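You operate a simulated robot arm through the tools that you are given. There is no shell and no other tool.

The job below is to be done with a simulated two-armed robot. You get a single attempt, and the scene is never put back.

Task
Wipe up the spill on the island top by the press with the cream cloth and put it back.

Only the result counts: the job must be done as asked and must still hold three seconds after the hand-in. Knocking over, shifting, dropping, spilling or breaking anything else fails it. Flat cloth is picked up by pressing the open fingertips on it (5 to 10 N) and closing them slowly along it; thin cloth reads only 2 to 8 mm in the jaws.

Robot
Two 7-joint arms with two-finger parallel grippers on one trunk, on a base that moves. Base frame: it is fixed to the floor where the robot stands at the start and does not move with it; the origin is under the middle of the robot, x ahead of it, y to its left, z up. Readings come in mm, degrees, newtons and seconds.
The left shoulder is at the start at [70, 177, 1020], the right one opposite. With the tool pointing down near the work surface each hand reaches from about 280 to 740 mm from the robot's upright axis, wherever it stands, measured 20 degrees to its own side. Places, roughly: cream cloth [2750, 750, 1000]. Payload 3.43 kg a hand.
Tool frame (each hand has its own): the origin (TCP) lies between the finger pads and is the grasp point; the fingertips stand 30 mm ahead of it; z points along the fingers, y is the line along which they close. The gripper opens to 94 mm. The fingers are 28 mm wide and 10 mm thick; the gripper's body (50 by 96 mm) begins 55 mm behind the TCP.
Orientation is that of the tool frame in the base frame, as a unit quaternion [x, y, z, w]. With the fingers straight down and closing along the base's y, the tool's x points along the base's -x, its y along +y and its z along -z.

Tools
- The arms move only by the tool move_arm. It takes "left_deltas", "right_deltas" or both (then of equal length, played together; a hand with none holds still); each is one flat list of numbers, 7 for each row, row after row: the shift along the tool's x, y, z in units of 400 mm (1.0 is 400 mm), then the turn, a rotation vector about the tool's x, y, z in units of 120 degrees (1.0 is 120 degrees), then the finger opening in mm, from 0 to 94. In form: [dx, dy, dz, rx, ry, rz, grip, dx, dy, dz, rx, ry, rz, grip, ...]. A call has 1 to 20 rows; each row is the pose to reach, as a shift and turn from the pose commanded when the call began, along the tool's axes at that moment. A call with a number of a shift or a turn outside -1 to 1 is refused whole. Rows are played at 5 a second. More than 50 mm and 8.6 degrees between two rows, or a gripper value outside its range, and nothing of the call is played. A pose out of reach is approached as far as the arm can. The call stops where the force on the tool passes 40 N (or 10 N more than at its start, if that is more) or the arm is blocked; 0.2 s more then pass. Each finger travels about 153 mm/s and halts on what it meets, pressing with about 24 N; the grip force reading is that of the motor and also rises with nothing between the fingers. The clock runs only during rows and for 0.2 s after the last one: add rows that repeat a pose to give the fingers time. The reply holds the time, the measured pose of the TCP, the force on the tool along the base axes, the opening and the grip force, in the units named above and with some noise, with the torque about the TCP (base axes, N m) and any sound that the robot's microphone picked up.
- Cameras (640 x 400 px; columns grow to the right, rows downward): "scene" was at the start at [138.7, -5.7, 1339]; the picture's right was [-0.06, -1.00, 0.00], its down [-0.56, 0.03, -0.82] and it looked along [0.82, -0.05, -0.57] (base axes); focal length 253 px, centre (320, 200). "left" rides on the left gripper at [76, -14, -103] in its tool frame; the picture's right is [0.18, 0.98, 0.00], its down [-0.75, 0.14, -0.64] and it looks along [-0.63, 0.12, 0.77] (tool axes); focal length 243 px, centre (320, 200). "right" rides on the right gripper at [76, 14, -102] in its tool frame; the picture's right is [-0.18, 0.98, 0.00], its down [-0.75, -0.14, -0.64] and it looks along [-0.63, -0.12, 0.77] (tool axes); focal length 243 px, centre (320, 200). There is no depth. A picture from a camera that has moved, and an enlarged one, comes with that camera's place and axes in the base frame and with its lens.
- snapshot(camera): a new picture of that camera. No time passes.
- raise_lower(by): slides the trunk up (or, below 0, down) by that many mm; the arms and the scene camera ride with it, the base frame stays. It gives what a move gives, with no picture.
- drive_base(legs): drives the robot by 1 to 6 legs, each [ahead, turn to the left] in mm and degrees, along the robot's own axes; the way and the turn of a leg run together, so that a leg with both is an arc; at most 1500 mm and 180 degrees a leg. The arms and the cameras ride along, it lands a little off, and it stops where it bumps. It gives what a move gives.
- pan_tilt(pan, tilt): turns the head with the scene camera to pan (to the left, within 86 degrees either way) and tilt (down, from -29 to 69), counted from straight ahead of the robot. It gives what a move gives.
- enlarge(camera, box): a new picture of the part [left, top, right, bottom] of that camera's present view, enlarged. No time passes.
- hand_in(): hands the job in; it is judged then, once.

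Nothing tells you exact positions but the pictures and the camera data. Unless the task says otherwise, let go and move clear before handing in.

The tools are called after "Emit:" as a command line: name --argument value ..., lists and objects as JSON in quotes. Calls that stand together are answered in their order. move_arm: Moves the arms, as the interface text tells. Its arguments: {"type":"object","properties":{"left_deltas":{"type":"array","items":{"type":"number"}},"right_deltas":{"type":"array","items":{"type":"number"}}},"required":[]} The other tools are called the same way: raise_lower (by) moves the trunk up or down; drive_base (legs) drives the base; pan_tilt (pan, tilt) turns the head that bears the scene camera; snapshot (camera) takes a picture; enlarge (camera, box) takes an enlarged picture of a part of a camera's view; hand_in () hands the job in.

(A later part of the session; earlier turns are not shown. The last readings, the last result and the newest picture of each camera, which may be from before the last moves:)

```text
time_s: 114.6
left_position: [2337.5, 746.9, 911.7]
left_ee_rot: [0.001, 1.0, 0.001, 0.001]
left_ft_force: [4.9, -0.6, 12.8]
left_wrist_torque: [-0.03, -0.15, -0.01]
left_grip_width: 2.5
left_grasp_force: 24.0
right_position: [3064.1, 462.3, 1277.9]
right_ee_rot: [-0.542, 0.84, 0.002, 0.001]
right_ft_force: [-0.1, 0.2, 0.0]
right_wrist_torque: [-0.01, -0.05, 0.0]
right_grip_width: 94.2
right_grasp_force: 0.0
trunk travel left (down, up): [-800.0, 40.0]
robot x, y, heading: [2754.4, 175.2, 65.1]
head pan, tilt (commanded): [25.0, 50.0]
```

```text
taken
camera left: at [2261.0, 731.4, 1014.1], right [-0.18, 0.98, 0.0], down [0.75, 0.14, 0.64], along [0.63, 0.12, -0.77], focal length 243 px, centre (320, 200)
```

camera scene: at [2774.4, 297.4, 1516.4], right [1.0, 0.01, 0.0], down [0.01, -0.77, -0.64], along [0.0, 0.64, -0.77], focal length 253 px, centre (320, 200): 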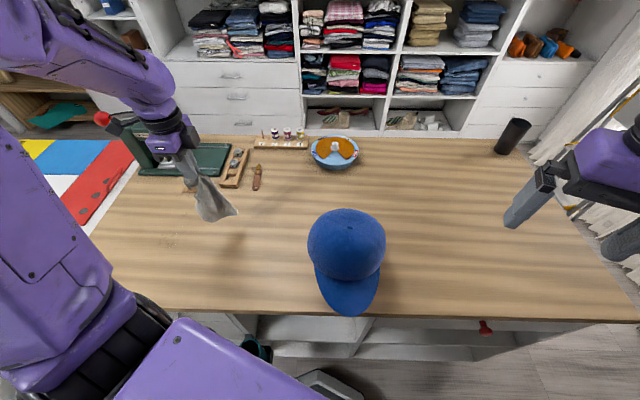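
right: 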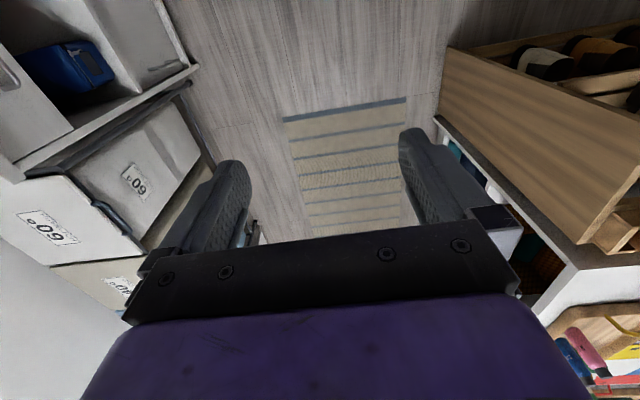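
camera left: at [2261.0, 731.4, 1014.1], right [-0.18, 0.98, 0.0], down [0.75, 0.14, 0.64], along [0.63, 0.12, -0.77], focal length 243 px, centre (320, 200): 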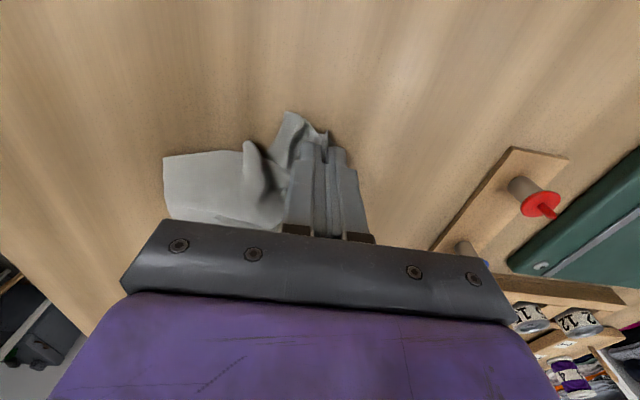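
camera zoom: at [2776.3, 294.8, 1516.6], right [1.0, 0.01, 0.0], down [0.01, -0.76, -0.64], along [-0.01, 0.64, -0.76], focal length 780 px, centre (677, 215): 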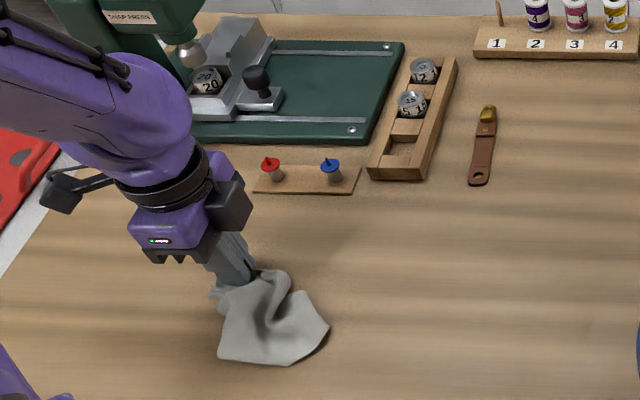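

The lift was refused because one row stepped too far; nothing moved. I'll repeat it with smaller steps.

Emit:
move_arm --left_deltas '[0, 0, -0.03, 0, 0, 0, 0, 0, -0.02, -0.12, 0, 0, 0, 0, -0.03, -0.04, -0.22, 0, 0, 0, 0, -0.06, -0.05, -0.32, 0, 0, 0, 0, -0.1, -0.05, -0.42, 0, 0, 0, 0, -0.17, -0.05, -0.5, 0, 0, 0, 0, -0.26, -0.05, -0.55, 0, 0, 0, 0, -0.36, -0.05, -0.57, 0, 0, 0, 0, -0.46, -0.05, -0.57, 0, 0, 0, 0, -0.46, -0.05, -0.57, 0, 0, 0, 0]'

Emit:
enlarge --camera "scene" --box '[130, 190, 242, 260]'

Emit:
enlarge --camera "scene" --box '[100, 130, 308, 260]'

Emit:
snapshot --camera "left"

```text
time_s: 116.8
left_position: [2519.9, 727.3, 1138.2]
left_ee_rot: [0.001, 1.0, 0.001, 0.001]
left_ft_force: [-0.3, -0.6, 1.1]
left_wrist_torque: [0.0, -0.03, 0.0]
left_grip_width: 2.3
left_grasp_force: 24.0
right_position: [3063.0, 465.9, 1275.8]
right_ee_rot: [-0.541, 0.841, 0.001, 0.002]
right_ft_force: [-0.9, 0.3, 0.8]
right_wrist_torque: [0.04, -0.01, 0.02]
right_grip_width: 93.9
right_grasp_force: 0.1
trunk travel left (down, up): [-800.0, 40.0]
robot x, y, heading: [2754.9, 174.2, 65.3]
head pan, tilt (commanded): [25.0, 50.0]
```

```text
5.71 times, centred on (186, 225) of scene
camera zoom: at [2774.3, 297.5, 1516.3], right [1.0, 0.01, 0.0], down [0.01, -0.77, -0.64], along [0.0, 0.64, -0.77], focal length 1448 px, centre (1086, 57)
```

zoom: 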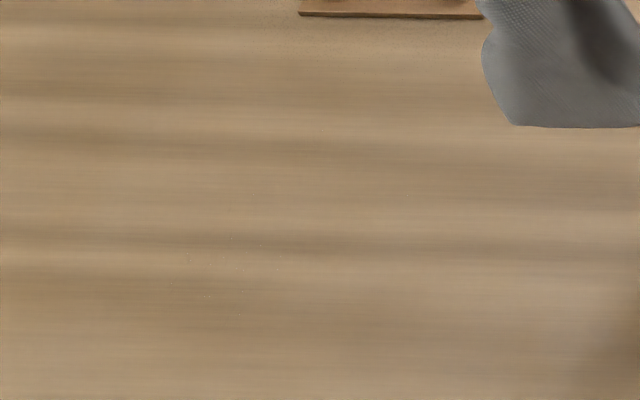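

```text
3.08 times, centred on (204, 195) of scene
camera zoom: at [2774.3, 297.5, 1516.3], right [1.0, 0.01, 0.0], down [0.01, -0.77, -0.64], along [0.0, 0.64, -0.77], focal length 780 px, centre (677, 215)
```

zoom: 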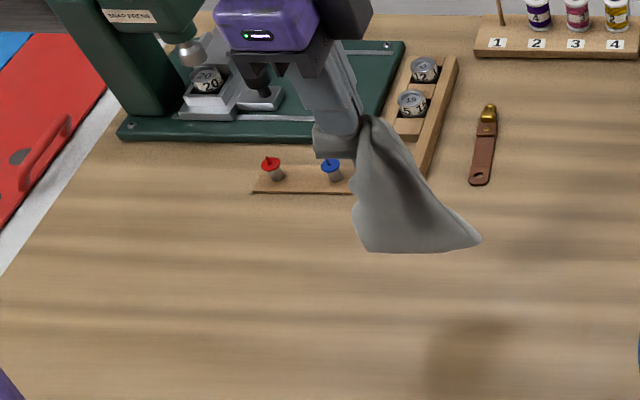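

```text
taken
camera left: at [2443.0, 712.3, 1240.0], right [-0.18, 0.98, 0.0], down [0.75, 0.14, 0.64], along [0.63, 0.12, -0.77], focal length 243 px, centre (320, 200)
```

left: 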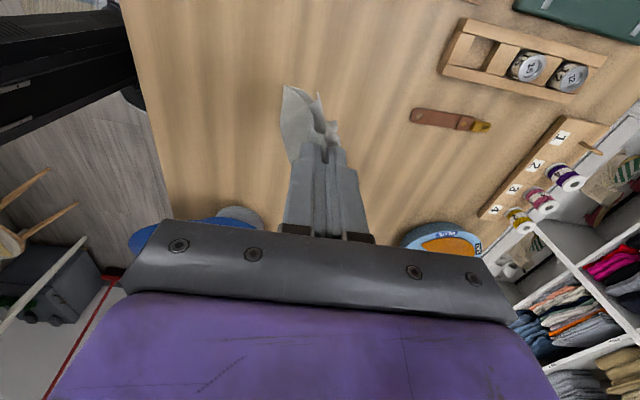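

The area now looks clean apart from maybe a few specks. Let me zoom in hard on it.

Emit:
enlarge --camera "scene" --box '[140, 205, 188, 235]'

Emit:
enlarge --camera "scene" --box '[150, 230, 198, 260]'

Emit:
enlarge --camera "scene" --box '[180, 205, 228, 235]'

```text
13.33 times, centred on (164, 220) of scene
camera zoom: at [2774.3, 297.5, 1516.3], right [1.0, 0.01, 0.0], down [0.01, -0.77, -0.64], along [0.0, 0.64, -0.77], focal length 3378 px, centre (2400, -67)
```

zoom: 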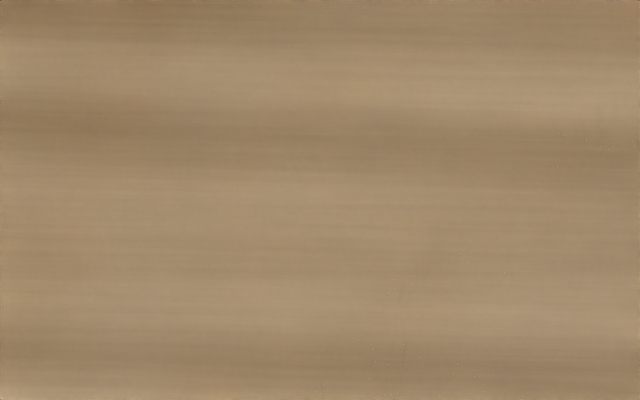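

```text
13.33 times, centred on (174, 245) of scene
camera zoom: at [2774.3, 297.5, 1516.3], right [1.0, 0.01, 0.0], down [0.01, -0.77, -0.64], along [0.0, 0.64, -0.77], focal length 3378 px, centre (2267, -400)
```

zoom: 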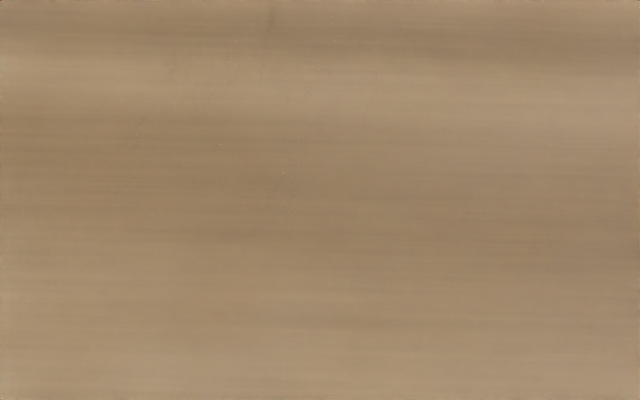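

```text
13.33 times, centred on (204, 220) of scene
camera zoom: at [2774.3, 297.5, 1516.3], right [1.0, 0.01, 0.0], down [0.01, -0.77, -0.64], along [0.0, 0.64, -0.77], focal length 3378 px, centre (1867, -67)
```

zoom: 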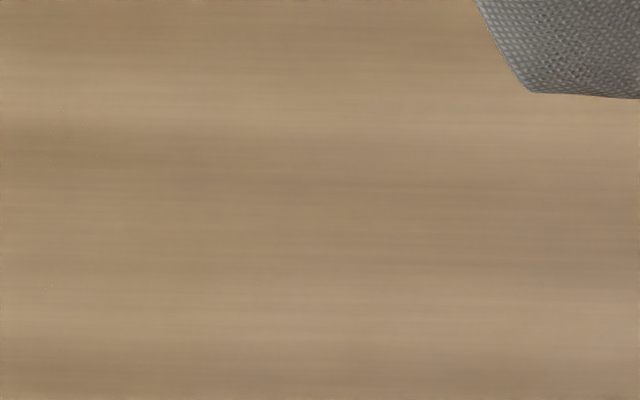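

Only sub-millimetre specks remain. For safety I'll do one more full pass over the area.

Emit:
move_arm --left_deltas '[0, -0.05, 0.04, 0, 0, 0, 0, 0, -0.0975, 0.08, 0, 0, 0, 0, 0, -0.0975, 0.13, 0, 0, 0, 0, 0.025, -0.0975, 0.175, 0, 0, 0, 0, 0.055, -0.0975, 0.22, 0, 0, 0, 0, 0.09, -0.0975, 0.27, 0, 0, 0, 0, 0.13, -0.0975, 0.32, 0, 0, 0, 0, 0.175, -0.0975, 0.37, 0, 0, 0, 0, 0.225, -0.0975, 0.42, 0, 0, 0, 0, 0.28, -0.0975, 0.47, 0, 0, 0, 0, 0.32, -0.0975, 0.52, 0, 0, 0, 0, 0.34, -0.0975, 0.56, 0, 0, 0, 0, 0.34, -0.0975, 0.57, 0, 0, 0, 0]'

Emit:
move_arm --left_deltas '[0, 0.06, 0, 0, 0, 0, 0, 0, 0.125, 0, 0, 0, 0, 0, 0.025, 0.06, 0, 0, 0, 0, 0, 0.025, 0, 0, 0, 0, 0, 0, 0.025, -0.06, 0, 0, 0, 0, 0, 0.025, -0.1125, 0, 0, 0, 0, 0, 0.05, -0.06, 0, 0, 0, 0, 0, 0.05, 0, 0, 0, 0, 0, 0, 0.05, 0.06, 0, 0, 0, 0, 0, 0.05, 0.125, 0, 0, 0, 0, 0, 0.075, 0.06, 0, 0, 0, 0, 0, 0.075, 0, 0, 0, 0, 0, 0, 0.075, -0.06, 0, 0, 0, 0, 0, 0.075, -0.1125, 0, 0, 0, 0, 0, 0.1, -0.06, 0, 0, 0, 0, 0, 0.1, 0, 0, 0, 0, 0, 0, 0.1, 0.06, 0, 0, 0, 0, 0, 0.1, 0.125, 0, 0, 0, 0, 0, 0.125, 0.06, 0, 0, 0, 0, 0, 0.125, 0, 0, 0, 0, 0, 0]'

Emit:
move_arm --left_deltas '[0, -0.06, 0, 0, 0, 0, 0, 0, -0.1125, 0, 0, 0, 0, 0, 0.025, -0.06, 0, 0, 0, 0, 0, 0.025, 0, 0, 0, 0, 0, 0, 0.025, 0.06, 0, 0, 0, 0, 0, 0.025, 0.125, 0, 0, 0, 0, 0, 0.05, 0.06, 0, 0, 0, 0, 0, 0.05, 0, 0, 0, 0, 0, 0, 0.05, -0.06, 0, 0, 0, 0, 0, 0.05, -0.1125, 0, 0, 0, 0, 0, 0.075, -0.06, 0, 0, 0, 0, 0, 0.075, 0, 0, 0, 0, 0, 0, 0.075, 0.06, 0, 0, 0, 0, 0, 0.075, 0.125, 0, 0, 0, 0, 0, 0.1, 0.06, 0, 0, 0, 0, 0, 0.1, 0, 0, 0, 0, 0, 0, 0.1, -0.06, 0, 0, 0, 0, 0, 0.1, -0.1125, 0, 0, 0, 0, 0]'

Emit:
enlarge --camera "scene" --box '[100, 140, 292, 260]'

```text
time_s: 119.6
left_position: [2384.7, 690.4, 911.8]
left_ee_rot: [0.001, 1.0, 0.003, 0.0]
left_ft_force: [-3.7, 1.6, 18.0]
left_wrist_torque: [0.0, 0.03, -0.01]
left_grip_width: 2.4
left_grasp_force: 23.6
right_position: [3064.6, 464.7, 1277.6]
right_ee_rot: [-0.542, 0.841, 0.002, 0.001]
right_ft_force: [1.0, -0.8, -0.1]
right_wrist_torque: [0.01, -0.01, -0.03]
right_grip_width: 93.9
right_grasp_force: 0.1
trunk travel left (down, up): [-800.0, 40.0]
robot x, y, heading: [2752.1, 170.2, 65.5]
head pan, tilt (commanded): [25.0, 50.0]
```

```text
time_s: 123.8
left_position: [2333.4, 689.7, 912.2]
left_ee_rot: [0.001, 1.0, 0.003, 0.0]
left_ft_force: [0.1, 4.6, 18.5]
left_wrist_torque: [0.19, -0.15, 0.09]
left_grip_width: 2.3
left_grasp_force: 23.9
right_position: [3065.0, 464.3, 1276.4]
right_ee_rot: [-0.542, 0.84, 0.002, 0.001]
right_ft_force: [-0.2, -0.3, 0.5]
right_wrist_torque: [0.01, -0.06, -0.01]
right_grip_width: 93.9
right_grasp_force: 0.2
trunk travel left (down, up): [-800.0, 40.0]
robot x, y, heading: [2756.1, 177.8, 65.3]
head pan, tilt (commanded): [25.0, 50.0]
```

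```text
time_s: 127.6
left_position: [2295.7, 644.7, 911.4]
left_ee_rot: [0.001, 1.0, 0.002, -0.001]
left_ft_force: [0.1, 7.0, 19.3]
left_wrist_torque: [0.34, -0.15, 0.03]
left_grip_width: 2.5
left_grasp_force: 23.8
right_position: [3065.6, 464.5, 1276.9]
right_ee_rot: [-0.542, 0.84, 0.001, 0.0]
right_ft_force: [0.2, -0.6, -0.3]
right_wrist_torque: [0.01, 0.0, 0.01]
right_grip_width: 94.0
right_grasp_force: 0.0
trunk travel left (down, up): [-800.0, 40.0]
robot x, y, heading: [2754.5, 176.0, 65.3]
head pan, tilt (commanded): [25.0, 50.0]
```

```text
3.33 times, centred on (196, 200) of scene
camera zoom: at [2778.0, 295.5, 1516.5], right [1.0, 0.01, 0.0], down [0.0, -0.77, -0.64], along [-0.01, 0.64, -0.77], focal length 844 px, centre (733, 200)
```

zoom: 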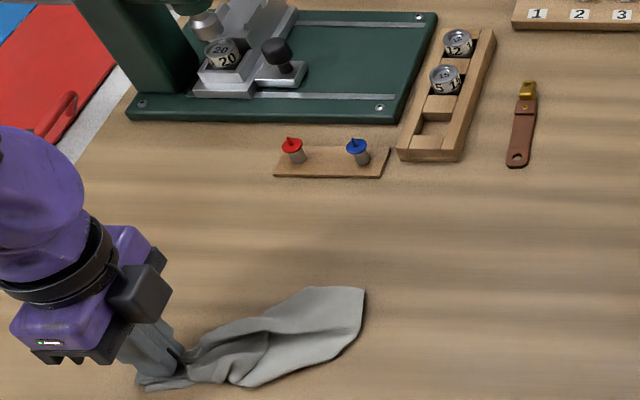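

Final pass done. I'll lift the cloth and carry it partway back, inspecting the wiped area on the way.

Emit:
move_arm --left_deltas '[0, 0, -0.03, 0, 0, 0, 0, 0, 0, -0.12, 0, 0, 0, 0, -0.03, 0.02, -0.22, 0, 0, 0, 0, -0.06, 0.04, -0.32, 0, 0, 0, 0, -0.1, 0.07, -0.42, 0, 0, 0, 0, -0.17, 0.1, -0.5, 0, 0, 0, 0, -0.26, 0.13, -0.55, 0, 0, 0, 0, -0.36, 0.16, -0.57, 0, 0, 0, 0, -0.46, 0.19, -0.58, 0, 0, 0, 0, -0.565, 0.21, -0.59, 0, 0, 0, 0, -0.565, 0.21, -0.59, 0, 0, 0, 0]'

Emit:
enlarge --camera "scene" --box '[130, 190, 242, 260]'

Emit:
enlarge --camera "scene" --box '[150, 220, 214, 260]'

Emit:
snapshot --camera "scene"

```text
time_s: 130.0
left_position: [2521.3, 729.6, 1146.2]
left_ee_rot: [0.001, 1.0, 0.001, 0.002]
left_ft_force: [-0.6, 0.6, 0.3]
left_wrist_torque: [-0.01, 0.01, -0.04]
left_grip_width: 2.7
left_grasp_force: 24.0
right_position: [3064.0, 463.8, 1276.2]
right_ee_rot: [-0.542, 0.841, 0.0, 0.002]
right_ft_force: [0.5, -0.7, -0.5]
right_wrist_torque: [-0.01, -0.01, 0.02]
right_grip_width: 94.4
right_grasp_force: 0.1
trunk travel left (down, up): [-800.0, 40.0]
robot x, y, heading: [2753.9, 173.8, 65.6]
head pan, tilt (commanded): [25.0, 50.0]
```

```text
5.71 times, centred on (186, 225) of scene
camera zoom: at [2774.8, 297.1, 1516.4], right [1.0, 0.01, 0.0], down [0.01, -0.77, -0.64], along [0.0, 0.64, -0.77], focal length 1448 px, centre (1086, 57)
```

zoom: 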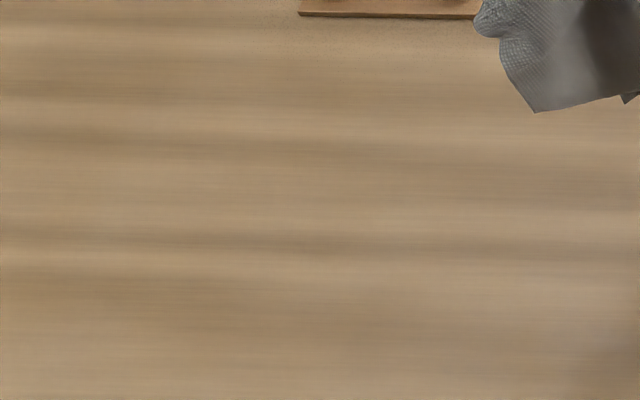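

```text
10.00 times, centred on (182, 240) of scene
camera zoom: at [2774.8, 297.1, 1516.4], right [1.0, 0.01, 0.0], down [0.01, -0.77, -0.64], along [0.0, 0.64, -0.77], focal length 2534 px, centre (1700, -200)
```

zoom: 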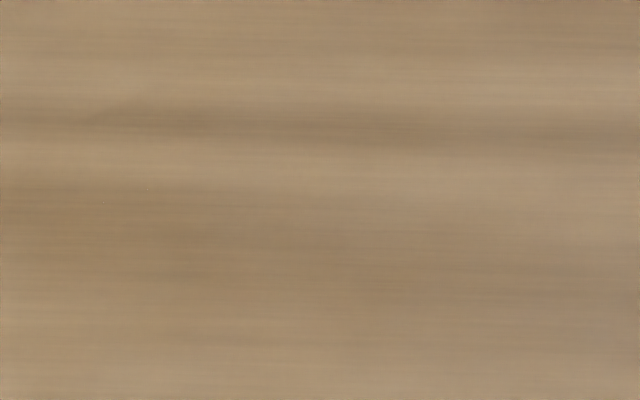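

```text
taken
camera scene: at [2774.8, 297.1, 1516.4], right [1.0, 0.01, 0.0], down [0.01, -0.77, -0.64], along [0.0, 0.64, -0.77], focal length 253 px, centre (320, 200)
```

scene: 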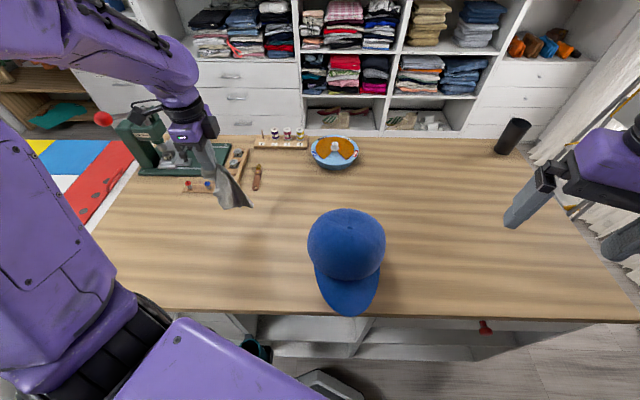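

The island top is clean and nothing else has moved. I'll carry the cloth back, high over the table, to the right end of its original place.

Emit:
move_arm --left_deltas '[-0.03, 0.06, 0, 0, 0, 0, 0, -0.08, 0.14, 0, 0, 0, 0, 0, -0.14, 0.22, 0, 0, 0, 0, 0, -0.22, 0.2975, 0, 0, 0, 0, 0, -0.3, 0.2975, 0, 0, 0, 0, 0, -0.38, 0.2975, 0, 0, 0, 0, 0, -0.46, 0.2975, 0, 0, 0, 0, 0, -0.54, 0.2975, 0, 0, 0, 0, 0, -0.62, 0.2975, 0, 0, 0, 0, 0, -0.68, 0.2975, 0, 0, 0, 0, 0, -0.7125, 0.2975, 0, 0, 0, 0, 0, -0.7125, 0.2975, 0, 0, 0, 0, 0, -0.7125, 0.2975, 0, 0, 0, 0, 0, -0.7125, 0.2975, 0, 0, 0, 0, 0]'

Emit:
snapshot --camera "scene"

Emit:
snapshot --camera "left"

```text
time_s: 133.0
left_position: [2804.5, 847.3, 1147.0]
left_ee_rot: [0.001, 1.0, 0.001, 0.001]
left_ft_force: [0.5, 0.3, 0.5]
left_wrist_torque: [0.0, 0.0, -0.01]
left_grip_width: 2.3
left_grasp_force: 24.2
right_position: [3062.5, 466.1, 1276.0]
right_ee_rot: [-0.541, 0.841, 0.001, 0.0]
right_ft_force: [0.1, 0.3, -0.7]
right_wrist_torque: [-0.01, -0.04, 0.02]
right_grip_width: 94.4
right_grasp_force: 0.0
trunk travel left (down, up): [-800.0, 40.0]
robot x, y, heading: [2753.0, 174.6, 65.4]
head pan, tilt (commanded): [25.0, 50.0]
```

```text
taken
camera scene: at [2775.5, 297.4, 1516.3], right [1.0, 0.01, 0.0], down [0.01, -0.77, -0.64], along [-0.01, 0.64, -0.77], focal length 253 px, centre (320, 200)
```

scene: 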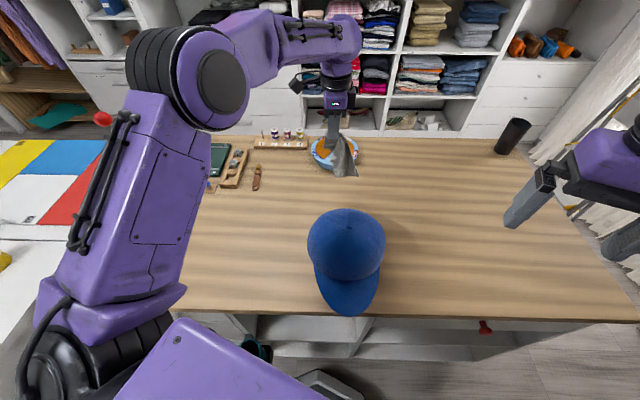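

```text
taken
camera left: at [2728.4, 831.6, 1249.0], right [-0.18, 0.98, 0.0], down [0.75, 0.14, 0.64], along [0.63, 0.12, -0.77], focal length 243 px, centre (320, 200)
```

left: 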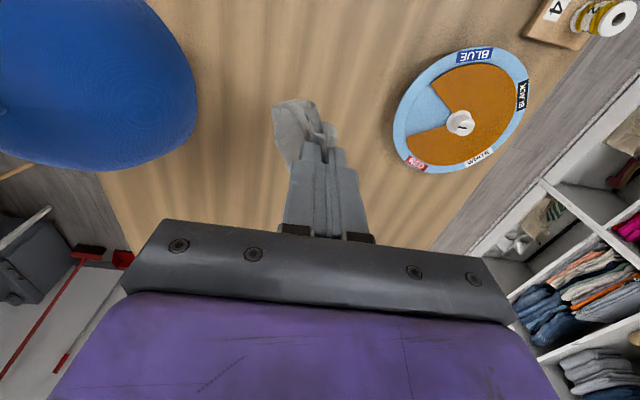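

The cloth hangs over the right end of its place, clear of the dish and cap. I'll lay it down by lowering while moving −x to the original grasp point at about [2651, 848].

Emit:
move_arm --left_deltas '[0, 0, 0.05, 0, 0, 0, 0, 0, 0, 0.1, 0, 0, 0, 0, 0, 0, 0.15, 0, 0, 0, 0, 0.02, 0, 0.19, 0, 0, 0, 0, 0.045, 0, 0.23, 0, 0, 0, 0, 0.075, 0, 0.27, 0, 0, 0, 0, 0.11, 0, 0.315, 0, 0, 0, 0, 0.15, 0, 0.36, 0, 0, 0, 0, 0.195, 0, 0.405, 0, 0, 0, 0, 0.24, 0, 0.45, 0, 0, 0, 0, 0.29, 0, 0.495, 0, 0, 0, 0, 0.33, 0, 0.535, 0, 0, 0, 0, 0.365, 0, 0.565, 0, 0, 0, 0, 0.385, 0, 0.58, 0, 0, 0, 0, 0.385, 0, 0.58, 0, 0, 0, 0]'

Emit:
enlarge --camera "scene" --box '[220, 120, 412, 240]'

Emit:
snapshot --camera "left"

```text
time_s: 136.2
left_position: [2651.9, 848.0, 915.7]
left_ee_rot: [0.001, 1.0, 0.001, -0.001]
left_ft_force: [0.2, -0.4, 1.1]
left_wrist_torque: [-0.03, 0.0, -0.01]
left_grip_width: 2.5
left_grasp_force: 24.3
right_position: [3063.3, 465.6, 1276.0]
right_ee_rot: [-0.542, 0.841, 0.001, 0.001]
right_ft_force: [-0.8, 0.6, -0.3]
right_wrist_torque: [0.01, -0.01, 0.0]
right_grip_width: 93.8
right_grasp_force: 0.2
trunk travel left (down, up): [-800.0, 40.0]
robot x, y, heading: [2753.9, 174.5, 65.6]
head pan, tilt (commanded): [25.0, 50.0]
```

```text
3.33 times, centred on (316, 180) of scene
camera zoom: at [2775.6, 297.2, 1516.4], right [1.0, 0.01, 0.0], down [0.01, -0.77, -0.64], along [-0.01, 0.64, -0.77], focal length 844 px, centre (333, 267)
```

zoom: 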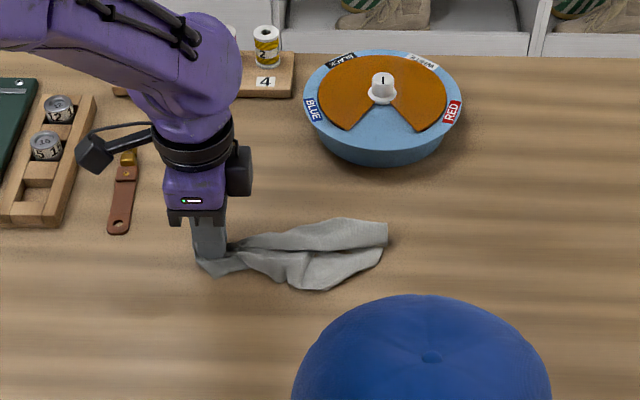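

```text
taken
camera left: at [2575.1, 832.7, 1017.0], right [-0.18, 0.98, 0.0], down [0.75, 0.14, 0.64], along [0.63, 0.12, -0.77], focal length 243 px, centre (320, 200)
```

left: 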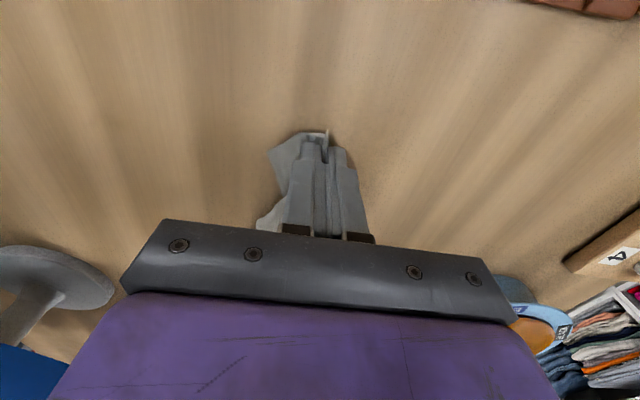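

The cloth is laid out along its old place, centred near [2735, 848]. I'll press lightly and open the fingers slowly so that they spread the gathered edge as they part.

Emit:
move_arm --left_deltas '[0, 0, 0.005, 0, 0, 0, 0, 0, 0, 0.009, 0, 0, 0, 0, 0, 0, 0.009, 0, 0, 0, 0]'

```text
time_s: 137.0
left_position: [2651.8, 848.2, 911.7]
left_ee_rot: [0.002, 1.0, 0.002, 0.001]
left_ft_force: [0.1, 0.9, 8.8]
left_wrist_torque: [0.07, 0.0, 0.0]
left_grip_width: 2.7
left_grasp_force: 23.7
right_position: [3064.1, 464.0, 1275.8]
right_ee_rot: [-0.543, 0.84, 0.002, 0.001]
right_ft_force: [-0.4, -0.1, -0.7]
right_wrist_torque: [0.0, 0.01, -0.04]
right_grip_width: 93.9
right_grasp_force: 0.0
trunk travel left (down, up): [-800.0, 40.0]
robot x, y, heading: [2755.4, 175.8, 65.5]
head pan, tilt (commanded): [25.0, 50.0]
```

Emit:
move_arm --left_deltas '[0, 0, 0, 0, 0, 0, 5, 0, 0, 0, 0, 0, 0, 9, 0, 0, 0, 0, 0, 0, 13, 0, 0, 0, 0, 0, 0, 17, 0, 0, 0, 0, 0, 0, 21, 0, 0, 0, 0, 0, 0, 25, 0, 0, 0, 0, 0, 0, 29, 0, 0, 0, 0, 0, 0, 33, 0, 0, 0, 0, 0, 0, 37, 0, 0, 0, 0, 0, 0, 41, 0, 0, 0, 0, 0, 0, 45, 0, 0, 0, 0, 0, 0, 50, 0, 0, 0, 0, 0, 0, 55, 0, 0, 0, 0, 0, 0, 60, 0, 0, 0, 0, 0, 0, 60]'

Emit:
enlarge --camera "scene" --box '[220, 120, 412, 240]'

Emit:
snapshot --camera "left"

```text
time_s: 140.2
left_position: [2652.8, 848.1, 911.4]
left_ee_rot: [0.001, 1.0, 0.001, 0.0]
left_ft_force: [0.5, -1.5, 3.9]
left_wrist_torque: [0.09, 0.02, -0.02]
left_grip_width: 58.7
left_grasp_force: 0.1
right_position: [3063.5, 464.2, 1275.7]
right_ee_rot: [-0.541, 0.841, 0.001, 0.0]
right_ft_force: [-0.2, -0.5, 0.0]
right_wrist_torque: [0.02, -0.01, 0.0]
right_grip_width: 93.8
right_grasp_force: 0.1
trunk travel left (down, up): [-800.0, 40.0]
robot x, y, heading: [2755.3, 173.9, 65.5]
head pan, tilt (commanded): [25.0, 50.0]
```

```text
3.33 times, centred on (316, 180) of scene
camera zoom: at [2775.5, 296.0, 1516.5], right [1.0, 0.01, 0.0], down [0.01, -0.77, -0.64], along [-0.01, 0.64, -0.77], focal length 844 px, centre (333, 267)
```

zoom: 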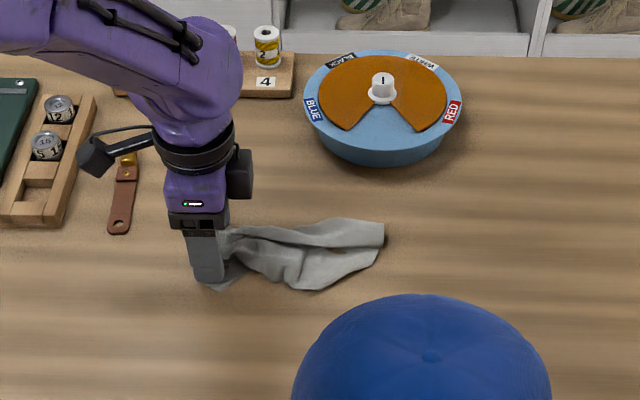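

```text
taken
camera left: at [2575.4, 831.9, 1013.9], right [-0.18, 0.98, 0.0], down [0.75, 0.14, 0.64], along [0.63, 0.12, -0.77], focal length 243 px, centre (320, 200)
```

left: 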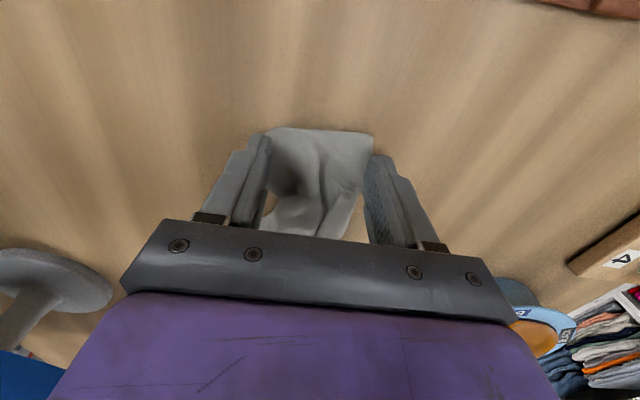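

The gathered edge opened out. I'll raise the hand straight up and look at the cloth.

Emit:
move_arm --left_deltas '[0, 0, -0.01, 0, 0, 0, 60, 0, 0, -0.03, 0, 0, 0, 66, 0, 0, -0.07, 0, 0, 0, 70, 0, 0, -0.12, 0, 0, 0, 70, 0, 0, -0.2, 0, 0, 0, 70, 0, 0, -0.28, 0, 0, 0, 70, 0, 0, -0.36, 0, 0, 0, 70, 0, 0, -0.44, 0, 0, 0, 70, 0, 0, -0.5, 0, 0, 0, 70, 0, 0, -0.5, 0, 0, 0, 70]'

Emit:
snapshot --camera "left"

Emit:
enlarge --camera "scene" --box '[220, 120, 412, 240]'

```text
time_s: 142.4
left_position: [2652.0, 847.2, 1111.3]
left_ee_rot: [0.001, 1.0, 0.0, 0.001]
left_ft_force: [-0.8, -0.7, 0.7]
left_wrist_torque: [0.0, -0.02, -0.01]
left_grip_width: 70.2
left_grasp_force: 0.1
right_position: [3064.6, 466.2, 1276.8]
right_ee_rot: [-0.541, 0.841, 0.001, 0.001]
right_ft_force: [0.4, -0.1, 0.2]
right_wrist_torque: [0.02, -0.01, -0.02]
right_grip_width: 94.2
right_grasp_force: 0.0
trunk travel left (down, up): [-800.0, 40.0]
robot x, y, heading: [2757.1, 172.1, 65.3]
head pan, tilt (commanded): [25.0, 50.0]
```

```text
taken
camera left: at [2574.9, 832.2, 1213.5], right [-0.18, 0.98, 0.0], down [0.75, 0.14, 0.64], along [0.63, 0.12, -0.77], focal length 243 px, centre (320, 200)
```

left: 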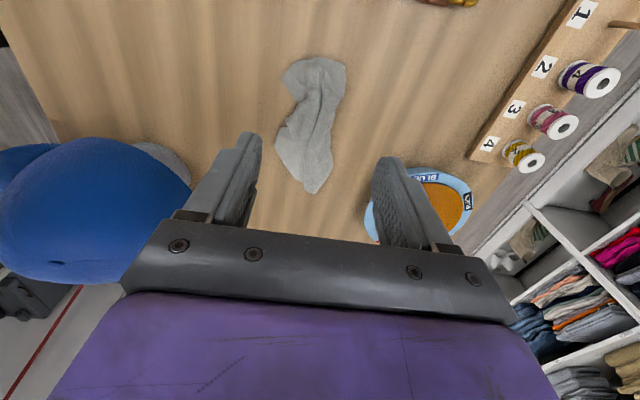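

```text
3.33 times, centred on (316, 180) of scene
camera zoom: at [2775.3, 297.9, 1516.3], right [1.0, 0.01, 0.0], down [0.01, -0.77, -0.64], along [0.0, 0.64, -0.77], focal length 844 px, centre (333, 267)
```

zoom: 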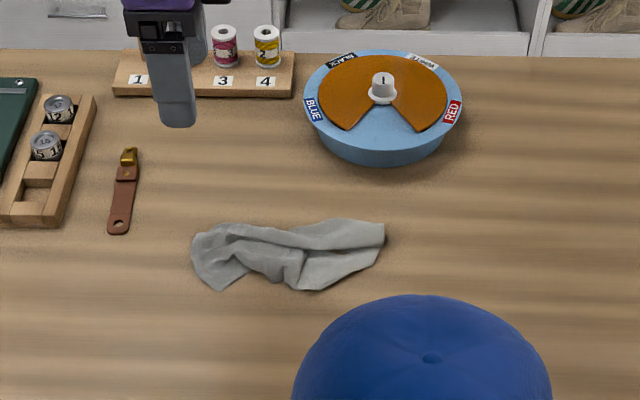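

The cloth lies where it was, centred near [2738, 845], but it is gathered to about 85 mm wide. I'll flatten it by pressing with near-closed fingertips on its middle and opening them slowly.

Emit:
move_arm --left_deltas '[-0.06, -0.003, 0.05, 0, 0, 0, 50, -0.12, -0.006, 0.1, 0, 0, 0, 30, -0.18, -0.0125, 0.16, 0, 0, 0, 10, -0.245, -0.0125, 0.23, 0, 0, 0, 4, -0.245, -0.0125, 0.3, 0, 0, 0, 4, -0.245, -0.0125, 0.37, 0, 0, 0, 4, -0.245, -0.0125, 0.42, 0, 0, 0, 4, -0.245, -0.0125, 0.455, 0, 0, 0, 4, -0.245, -0.0125, 0.455, 0, 0, 0, 4]'

Emit:
snapshot --camera "left"

Emit:
enlarge --camera "scene" --box '[220, 120, 412, 240]'

```text
time_s: 144.4
left_position: [2749.3, 844.0, 929.0]
left_ee_rot: [0.0, 1.0, 0.001, 0.0]
left_ft_force: [0.1, 0.2, 0.1]
left_wrist_torque: [-0.01, -0.02, -0.02]
left_grip_width: 4.0
left_grasp_force: 0.1
right_position: [3064.4, 465.2, 1276.2]
right_ee_rot: [-0.542, 0.84, 0.0, 0.001]
right_ft_force: [0.3, 0.1, -0.6]
right_wrist_torque: [-0.02, -0.01, 0.03]
right_grip_width: 93.8
right_grasp_force: 0.1
trunk travel left (down, up): [-800.0, 40.0]
robot x, y, heading: [2755.1, 176.0, 65.5]
head pan, tilt (commanded): [25.0, 50.0]
```

```text
taken
camera left: at [2673.5, 827.5, 1031.0], right [-0.18, 0.98, 0.0], down [0.75, 0.14, 0.64], along [0.63, 0.12, -0.77], focal length 243 px, centre (320, 200)
```

left: 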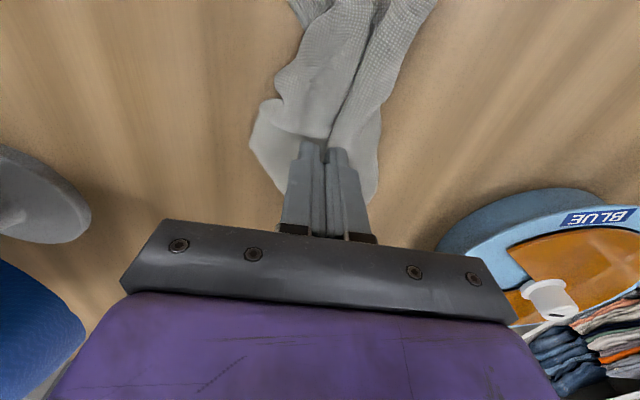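

```text
3.33 times, centred on (316, 180) of scene
camera zoom: at [2775.2, 297.2, 1516.4], right [1.0, 0.01, 0.0], down [0.01, -0.77, -0.64], along [0.0, 0.64, -0.77], focal length 844 px, centre (333, 267)
```

zoom: 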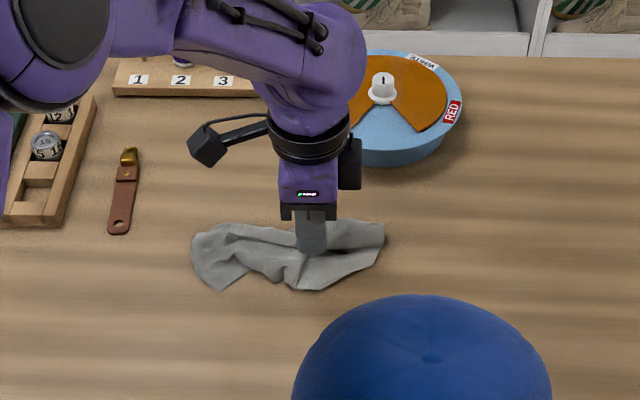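

Emit:
move_arm --left_deltas '[0, 0, 0.015, 0, 0, 0, 4, 0, 0, 0.025, 0, 0, 0, 4, 0, 0, 0.035, 0, 0, 0, 4, 0, 0, 0.04, 0, 0, 0, 4, 0, 0, 0.04, 0, 0, 0, 4]'

```text
time_s: 145.6
left_position: [2750.2, 844.4, 912.5]
left_ee_rot: [0.0, 1.0, 0.001, 0.001]
left_ft_force: [-0.9, -0.4, 1.2]
left_wrist_torque: [0.0, 0.01, 0.01]
left_grip_width: 3.8
left_grasp_force: 0.1
right_position: [3063.4, 465.3, 1275.6]
right_ee_rot: [-0.541, 0.841, 0.001, -0.001]
right_ft_force: [-0.1, 0.4, -0.6]
right_wrist_torque: [0.02, 0.01, -0.02]
right_grip_width: 93.8
right_grasp_force: 0.0
trunk travel left (down, up): [-800.0, 40.0]
robot x, y, heading: [2755.2, 174.3, 65.5]
head pan, tilt (commanded): [25.0, 50.0]
```

Emit:
move_arm --left_deltas '[0, 0, 0.003, 0, 0, 0, 4, 0, 0, 0.004, 0, 0, 0, 8, 0, 0, 0.004, 0, 0, 0, 13, 0, 0, 0.004, 0, 0, 0, 18, 0, 0, 0.004, 0, 0, 0, 23, 0, 0, 0.004, 0, 0, 0, 28, 0, 0, 0.004, 0, 0, 0, 33, 0, 0, 0.004, 0, 0, 0, 38, 0, 0, 0.004, 0, 0, 0, 43, 0, 0, 0.004, 0, 0, 0, 48, 0, 0, 0.004, 0, 0, 0, 53, 0, 0, 0.004, 0, 0, 0, 58, 0, 0, 0.004, 0, 0, 0, 63, 0, 0, 0.004, 0, 0, 0, 68, 0, 0, 0.004, 0, 0, 0, 73, 0, 0, 0.004, 0, 0, 0, 78, 0, 0, 0.004, 0, 0, 0, 83, 0, 0, 0.004, 0, 0, 0, 88, 0, 0, 0.004, 0, 0, 0, 92, 0, 0, 0.004, 0, 0, 0, 92]'

Emit:
snapshot --camera "left"

Emit:
enlarge --camera "scene" --box '[220, 120, 412, 240]'

```text
time_s: 149.8
left_position: [2749.1, 841.4, 912.3]
left_ee_rot: [0.001, 1.0, 0.0, 0.001]
left_ft_force: [-0.3, -2.1, 4.2]
left_wrist_torque: [0.2, 0.04, 0.02]
left_grip_width: 90.9
left_grasp_force: 0.1
right_position: [3064.1, 463.8, 1275.8]
right_ee_rot: [-0.541, 0.841, 0.001, 0.0]
right_ft_force: [-0.5, 0.9, 0.0]
right_wrist_torque: [-0.02, -0.01, 0.01]
right_grip_width: 93.9
right_grasp_force: 0.1
trunk travel left (down, up): [-800.0, 40.0]
robot x, y, heading: [2759.5, 173.1, 65.1]
head pan, tilt (commanded): [25.0, 50.0]
```

```text
taken
camera left: at [2673.2, 826.5, 1014.3], right [-0.18, 0.98, 0.0], down [0.75, 0.14, 0.64], along [0.63, 0.12, -0.77], focal length 243 px, centre (320, 200)
```

left: 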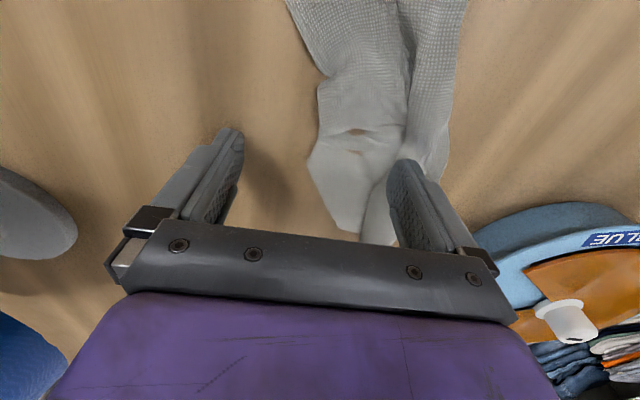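

```text
3.33 times, centred on (316, 180) of scene
camera zoom: at [2775.4, 296.0, 1516.5], right [1.0, 0.01, 0.0], down [0.01, -0.77, -0.64], along [0.0, 0.64, -0.77], focal length 844 px, centre (333, 267)
```

zoom: 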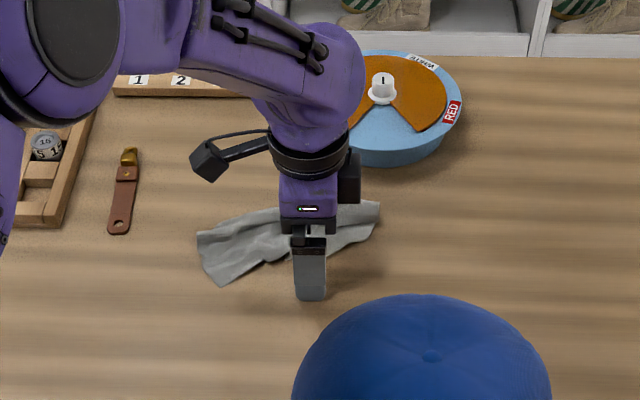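

The far finger just pushed the middle of the cloth a little away and the near one slipped off. I'll instead press the near panel with closed fingertips and draw it toward me to unfold it.

Emit:
move_arm --left_deltas '[0, 0, -0.025, 0, 0, 0, 92, 0, 0, -0.06, 0, 0, 0, 80, 0, 0.01, -0.06, 0, 0, 0, 50, 0, 0.02, -0.06, 0, 0, 0, 20, 0, 0.025, -0.06, 0, 0, 0, 4, 0, 0.025, -0.04, 0, 0, 0, 4, 0, 0.025, -0.02, 0, 0, 0, 4, 0, 0.025, -0.005, 0, 0, 0, 4, 0, 0.025, 0.0, 0, 0, 0, 4]'

Emit:
snapshot --camera "left"

```text
time_s: 151.8
left_position: [2749.7, 852.5, 911.8]
left_ee_rot: [0.001, 1.0, 0.0, 0.001]
left_ft_force: [-0.7, -0.5, 2.7]
left_wrist_torque: [-0.04, 0.04, 0.03]
left_grip_width: 4.2
left_grasp_force: 0.0
right_position: [3064.6, 466.2, 1276.2]
right_ee_rot: [-0.542, 0.84, 0.001, 0.0]
right_ft_force: [-1.1, 0.8, 0.6]
right_wrist_torque: [-0.02, -0.04, 0.0]
right_grip_width: 93.8
right_grasp_force: 0.1
trunk travel left (down, up): [-800.0, 40.0]
robot x, y, heading: [2754.6, 175.1, 65.4]
head pan, tilt (commanded): [25.0, 50.0]
```

```text
taken
camera left: at [2673.0, 836.9, 1014.3], right [-0.18, 0.98, 0.0], down [0.75, 0.14, 0.64], along [0.63, 0.12, -0.77], focal length 243 px, centre (320, 200)
```

left: 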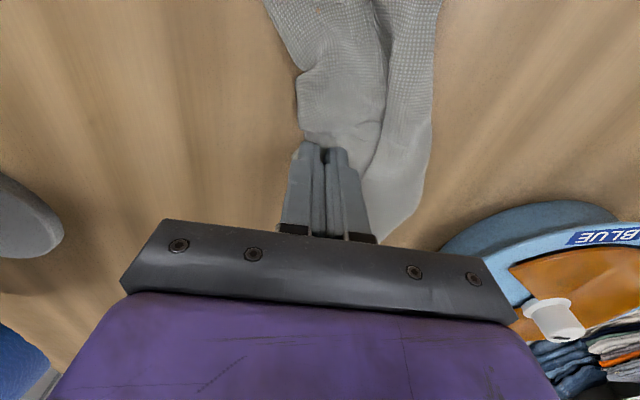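

Emit:
move_arm --left_deltas '[0, 0, 0.003, 0, 0, 0, 4, 0, -0.015, 0.003, 0, 0, 0, 4, 0, -0.03, 0.003, 0, 0, 0, 4, 0, -0.045, 0.003, 0, 0, 0, 4, 0, -0.06, 0.003, 0, 0, 0, 4, 0, -0.075, 0.003, 0, 0, 0, 4, 0, -0.09, 0.003, 0, 0, 0, 4, 0, -0.105, 0.003, 0, 0, 0, 4, 0, -0.12, 0.003, 0, 0, 0, 4, 0, -0.135, 0.003, 0, 0, 0, 4, 0, -0.135, -0.05, 0, 0, 0, 4, 0, -0.135, -0.15, 0, 0, 0, 4, 0, -0.135, -0.25, 0, 0, 0, 4, 0, -0.135, -0.35, 0, 0, 0, 4]'

Emit:
snapshot --camera "left"

Emit:
enlarge --camera "scene" --box '[220, 120, 412, 240]'

```text
time_s: 154.8
left_position: [2747.6, 797.0, 1052.3]
left_ee_rot: [0.001, 1.0, 0.0, 0.0]
left_ft_force: [-0.1, -0.1, -0.3]
left_wrist_torque: [-0.02, 0.0, -0.02]
left_grip_width: 3.6
left_grasp_force: 0.0
right_position: [3062.5, 464.3, 1276.5]
right_ee_rot: [-0.542, 0.84, 0.002, 0.0]
right_ft_force: [0.2, -0.6, -0.5]
right_wrist_torque: [0.03, -0.03, 0.0]
right_grip_width: 93.8
right_grasp_force: 0.0
trunk travel left (down, up): [-800.0, 40.0]
robot x, y, heading: [2751.2, 173.9, 65.1]
head pan, tilt (commanded): [25.0, 50.0]
```

```text
taken
camera left: at [2672.2, 781.1, 1154.3], right [-0.18, 0.98, 0.0], down [0.75, 0.14, 0.64], along [0.63, 0.12, -0.77], focal length 243 px, centre (320, 200)
```

left: 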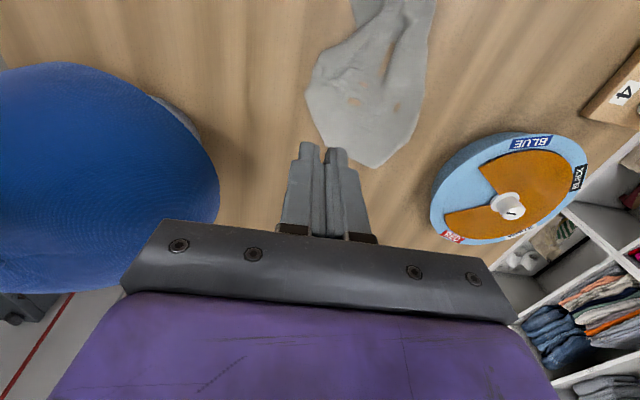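

```text
3.33 times, centred on (316, 180) of scene
camera zoom: at [2775.1, 296.4, 1516.4], right [1.0, 0.01, 0.0], down [0.01, -0.77, -0.64], along [0.0, 0.64, -0.77], focal length 844 px, centre (333, 267)
```

zoom: 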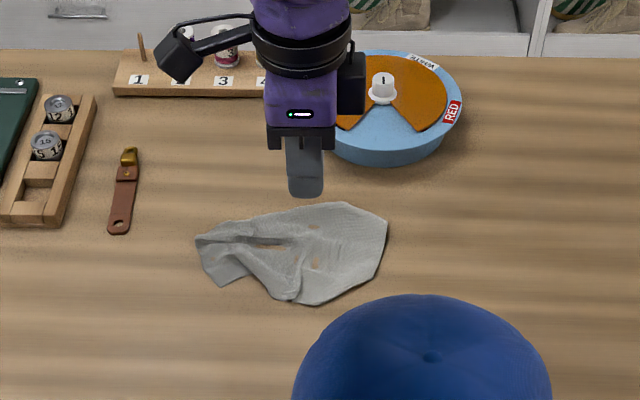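

That unfolded the right part nicely (now y≈783–918). I'll look closer at the left part and do the same there.

Emit:
enlarge --camera "scene" --box '[265, 170, 345, 220]'

```text
8.00 times, centred on (305, 195) of scene
camera zoom: at [2775.1, 296.4, 1516.4], right [1.0, 0.01, 0.0], down [0.01, -0.77, -0.64], along [0.0, 0.64, -0.77], focal length 2027 px, centre (440, 240)
```

zoom: 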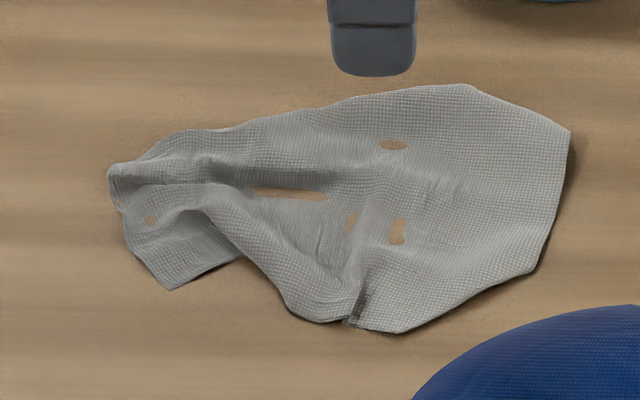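

The cloth is now close to its original outline; only the far-left corner is drawn in. I'll press there and slide it gently outward (+y).

Emit:
move_arm --left_deltas '[0.05, 0.045, 0, 0, 0, 0, 4, 0.1, 0.09, 0.04, 0, 0, 0, 4, 0.16, 0.14, 0.1, 0, 0, 0, 4, 0.22, 0.1775, 0.18, 0, 0, 0, 4, 0.22, 0.1775, 0.25, 0, 0, 0, 4, 0.22, 0.1775, 0.31, 0, 0, 0, 4, 0.22, 0.1775, 0.335, 0, 0, 0, 4, 0.22, 0.1775, 0.348, 0, 0, 0, 4, 0.22, 0.1775, 0.351, 0, 0, 0, 4]'

Emit:
snapshot --camera "left"

```text
time_s: 156.8
left_position: [2662.1, 871.2, 911.9]
left_ee_rot: [0.001, 1.0, 0.002, 0.0]
left_ft_force: [-1.6, 2.0, 7.9]
left_wrist_torque: [0.04, -0.05, 0.01]
left_grip_width: 4.4
left_grasp_force: 0.2
right_position: [3063.9, 465.1, 1277.8]
right_ee_rot: [-0.541, 0.841, 0.002, 0.001]
right_ft_force: [0.3, 0.0, 0.3]
right_wrist_torque: [0.02, 0.01, 0.0]
right_grip_width: 94.3
right_grasp_force: 0.0
trunk travel left (down, up): [-800.0, 40.0]
robot x, y, heading: [2753.0, 176.6, 65.4]
head pan, tilt (commanded): [25.0, 50.0]
```

```text
taken
camera left: at [2584.7, 854.4, 1014.1], right [-0.18, 0.98, 0.0], down [0.75, 0.14, 0.64], along [0.63, 0.12, -0.77], focal length 243 px, centre (320, 200)
```

left: 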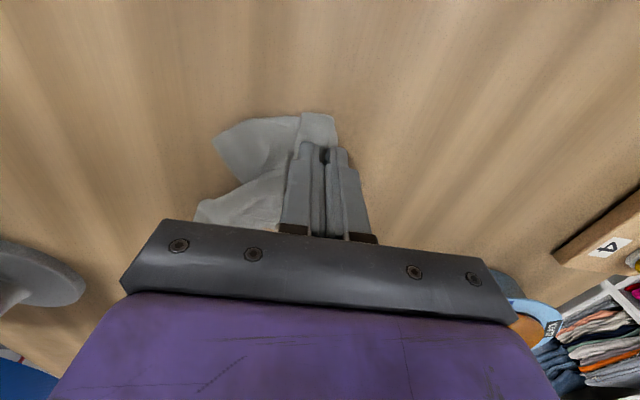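

Emit:
move_arm --left_deltas '[0, 0.015, 0, 0, 0, 0, 4, 0, 0.03, 0, 0, 0, 0, 4, 0, 0.045, 0, 0, 0, 0, 4, 0, 0.06, 0, 0, 0, 0, 4, 0, 0.075, 0, 0, 0, 0, 4, 0, 0.09, 0, 0, 0, 0, 4, 0, 0.09, -0.05, 0, 0, 0, 4, 0, 0.09, -0.12, 0, 0, 0, 4, 0, 0.09, -0.2, 0, 0, 0, 4, 0, 0.09, -0.3, 0, 0, 0, 4, 0, 0.06, -0.4, 0, 0, 0, 4]'

Emit:
enlarge --camera "scene" --box '[265, 170, 345, 220]'

Emit:
snapshot --camera "left"

```text
time_s: 159.2
left_position: [2660.5, 892.0, 1073.1]
left_ee_rot: [0.001, 1.0, 0.002, 0.0]
left_ft_force: [-0.7, -0.2, -0.1]
left_wrist_torque: [0.02, -0.01, 0.0]
left_grip_width: 3.9
left_grasp_force: 0.2
right_position: [3063.0, 463.0, 1275.5]
right_ee_rot: [-0.542, 0.841, 0.003, 0.001]
right_ft_force: [-0.2, -0.6, 0.1]
right_wrist_torque: [0.03, 0.01, -0.03]
right_grip_width: 94.1
right_grasp_force: 0.1
trunk travel left (down, up): [-800.0, 40.0]
robot x, y, heading: [2752.9, 177.6, 65.7]
head pan, tilt (commanded): [25.0, 50.0]
```

```text
8.00 times, centred on (305, 195) of scene
camera zoom: at [2775.4, 294.6, 1516.5], right [1.0, 0.01, 0.0], down [0.01, -0.76, -0.64], along [0.0, 0.64, -0.76], focal length 2027 px, centre (440, 240)
```

zoom: 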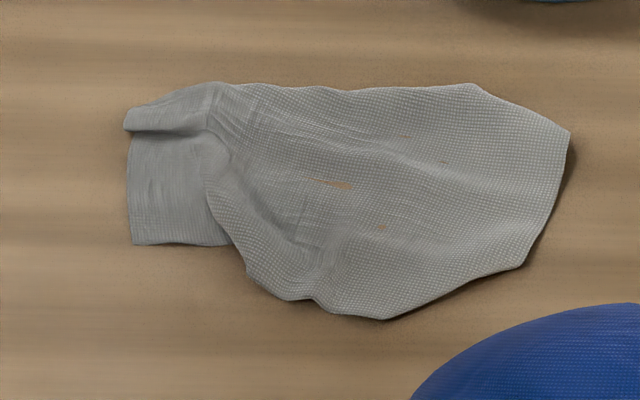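

```text
taken
camera left: at [2584.4, 876.6, 1175.0], right [-0.18, 0.98, 0.0], down [0.75, 0.14, 0.64], along [0.63, 0.12, -0.77], focal length 243 px, centre (320, 200)
```

left: 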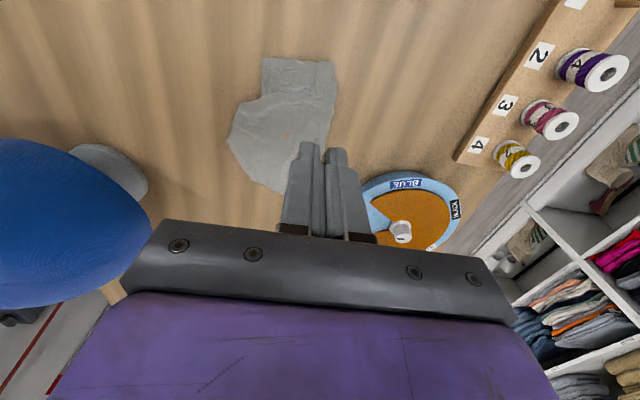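

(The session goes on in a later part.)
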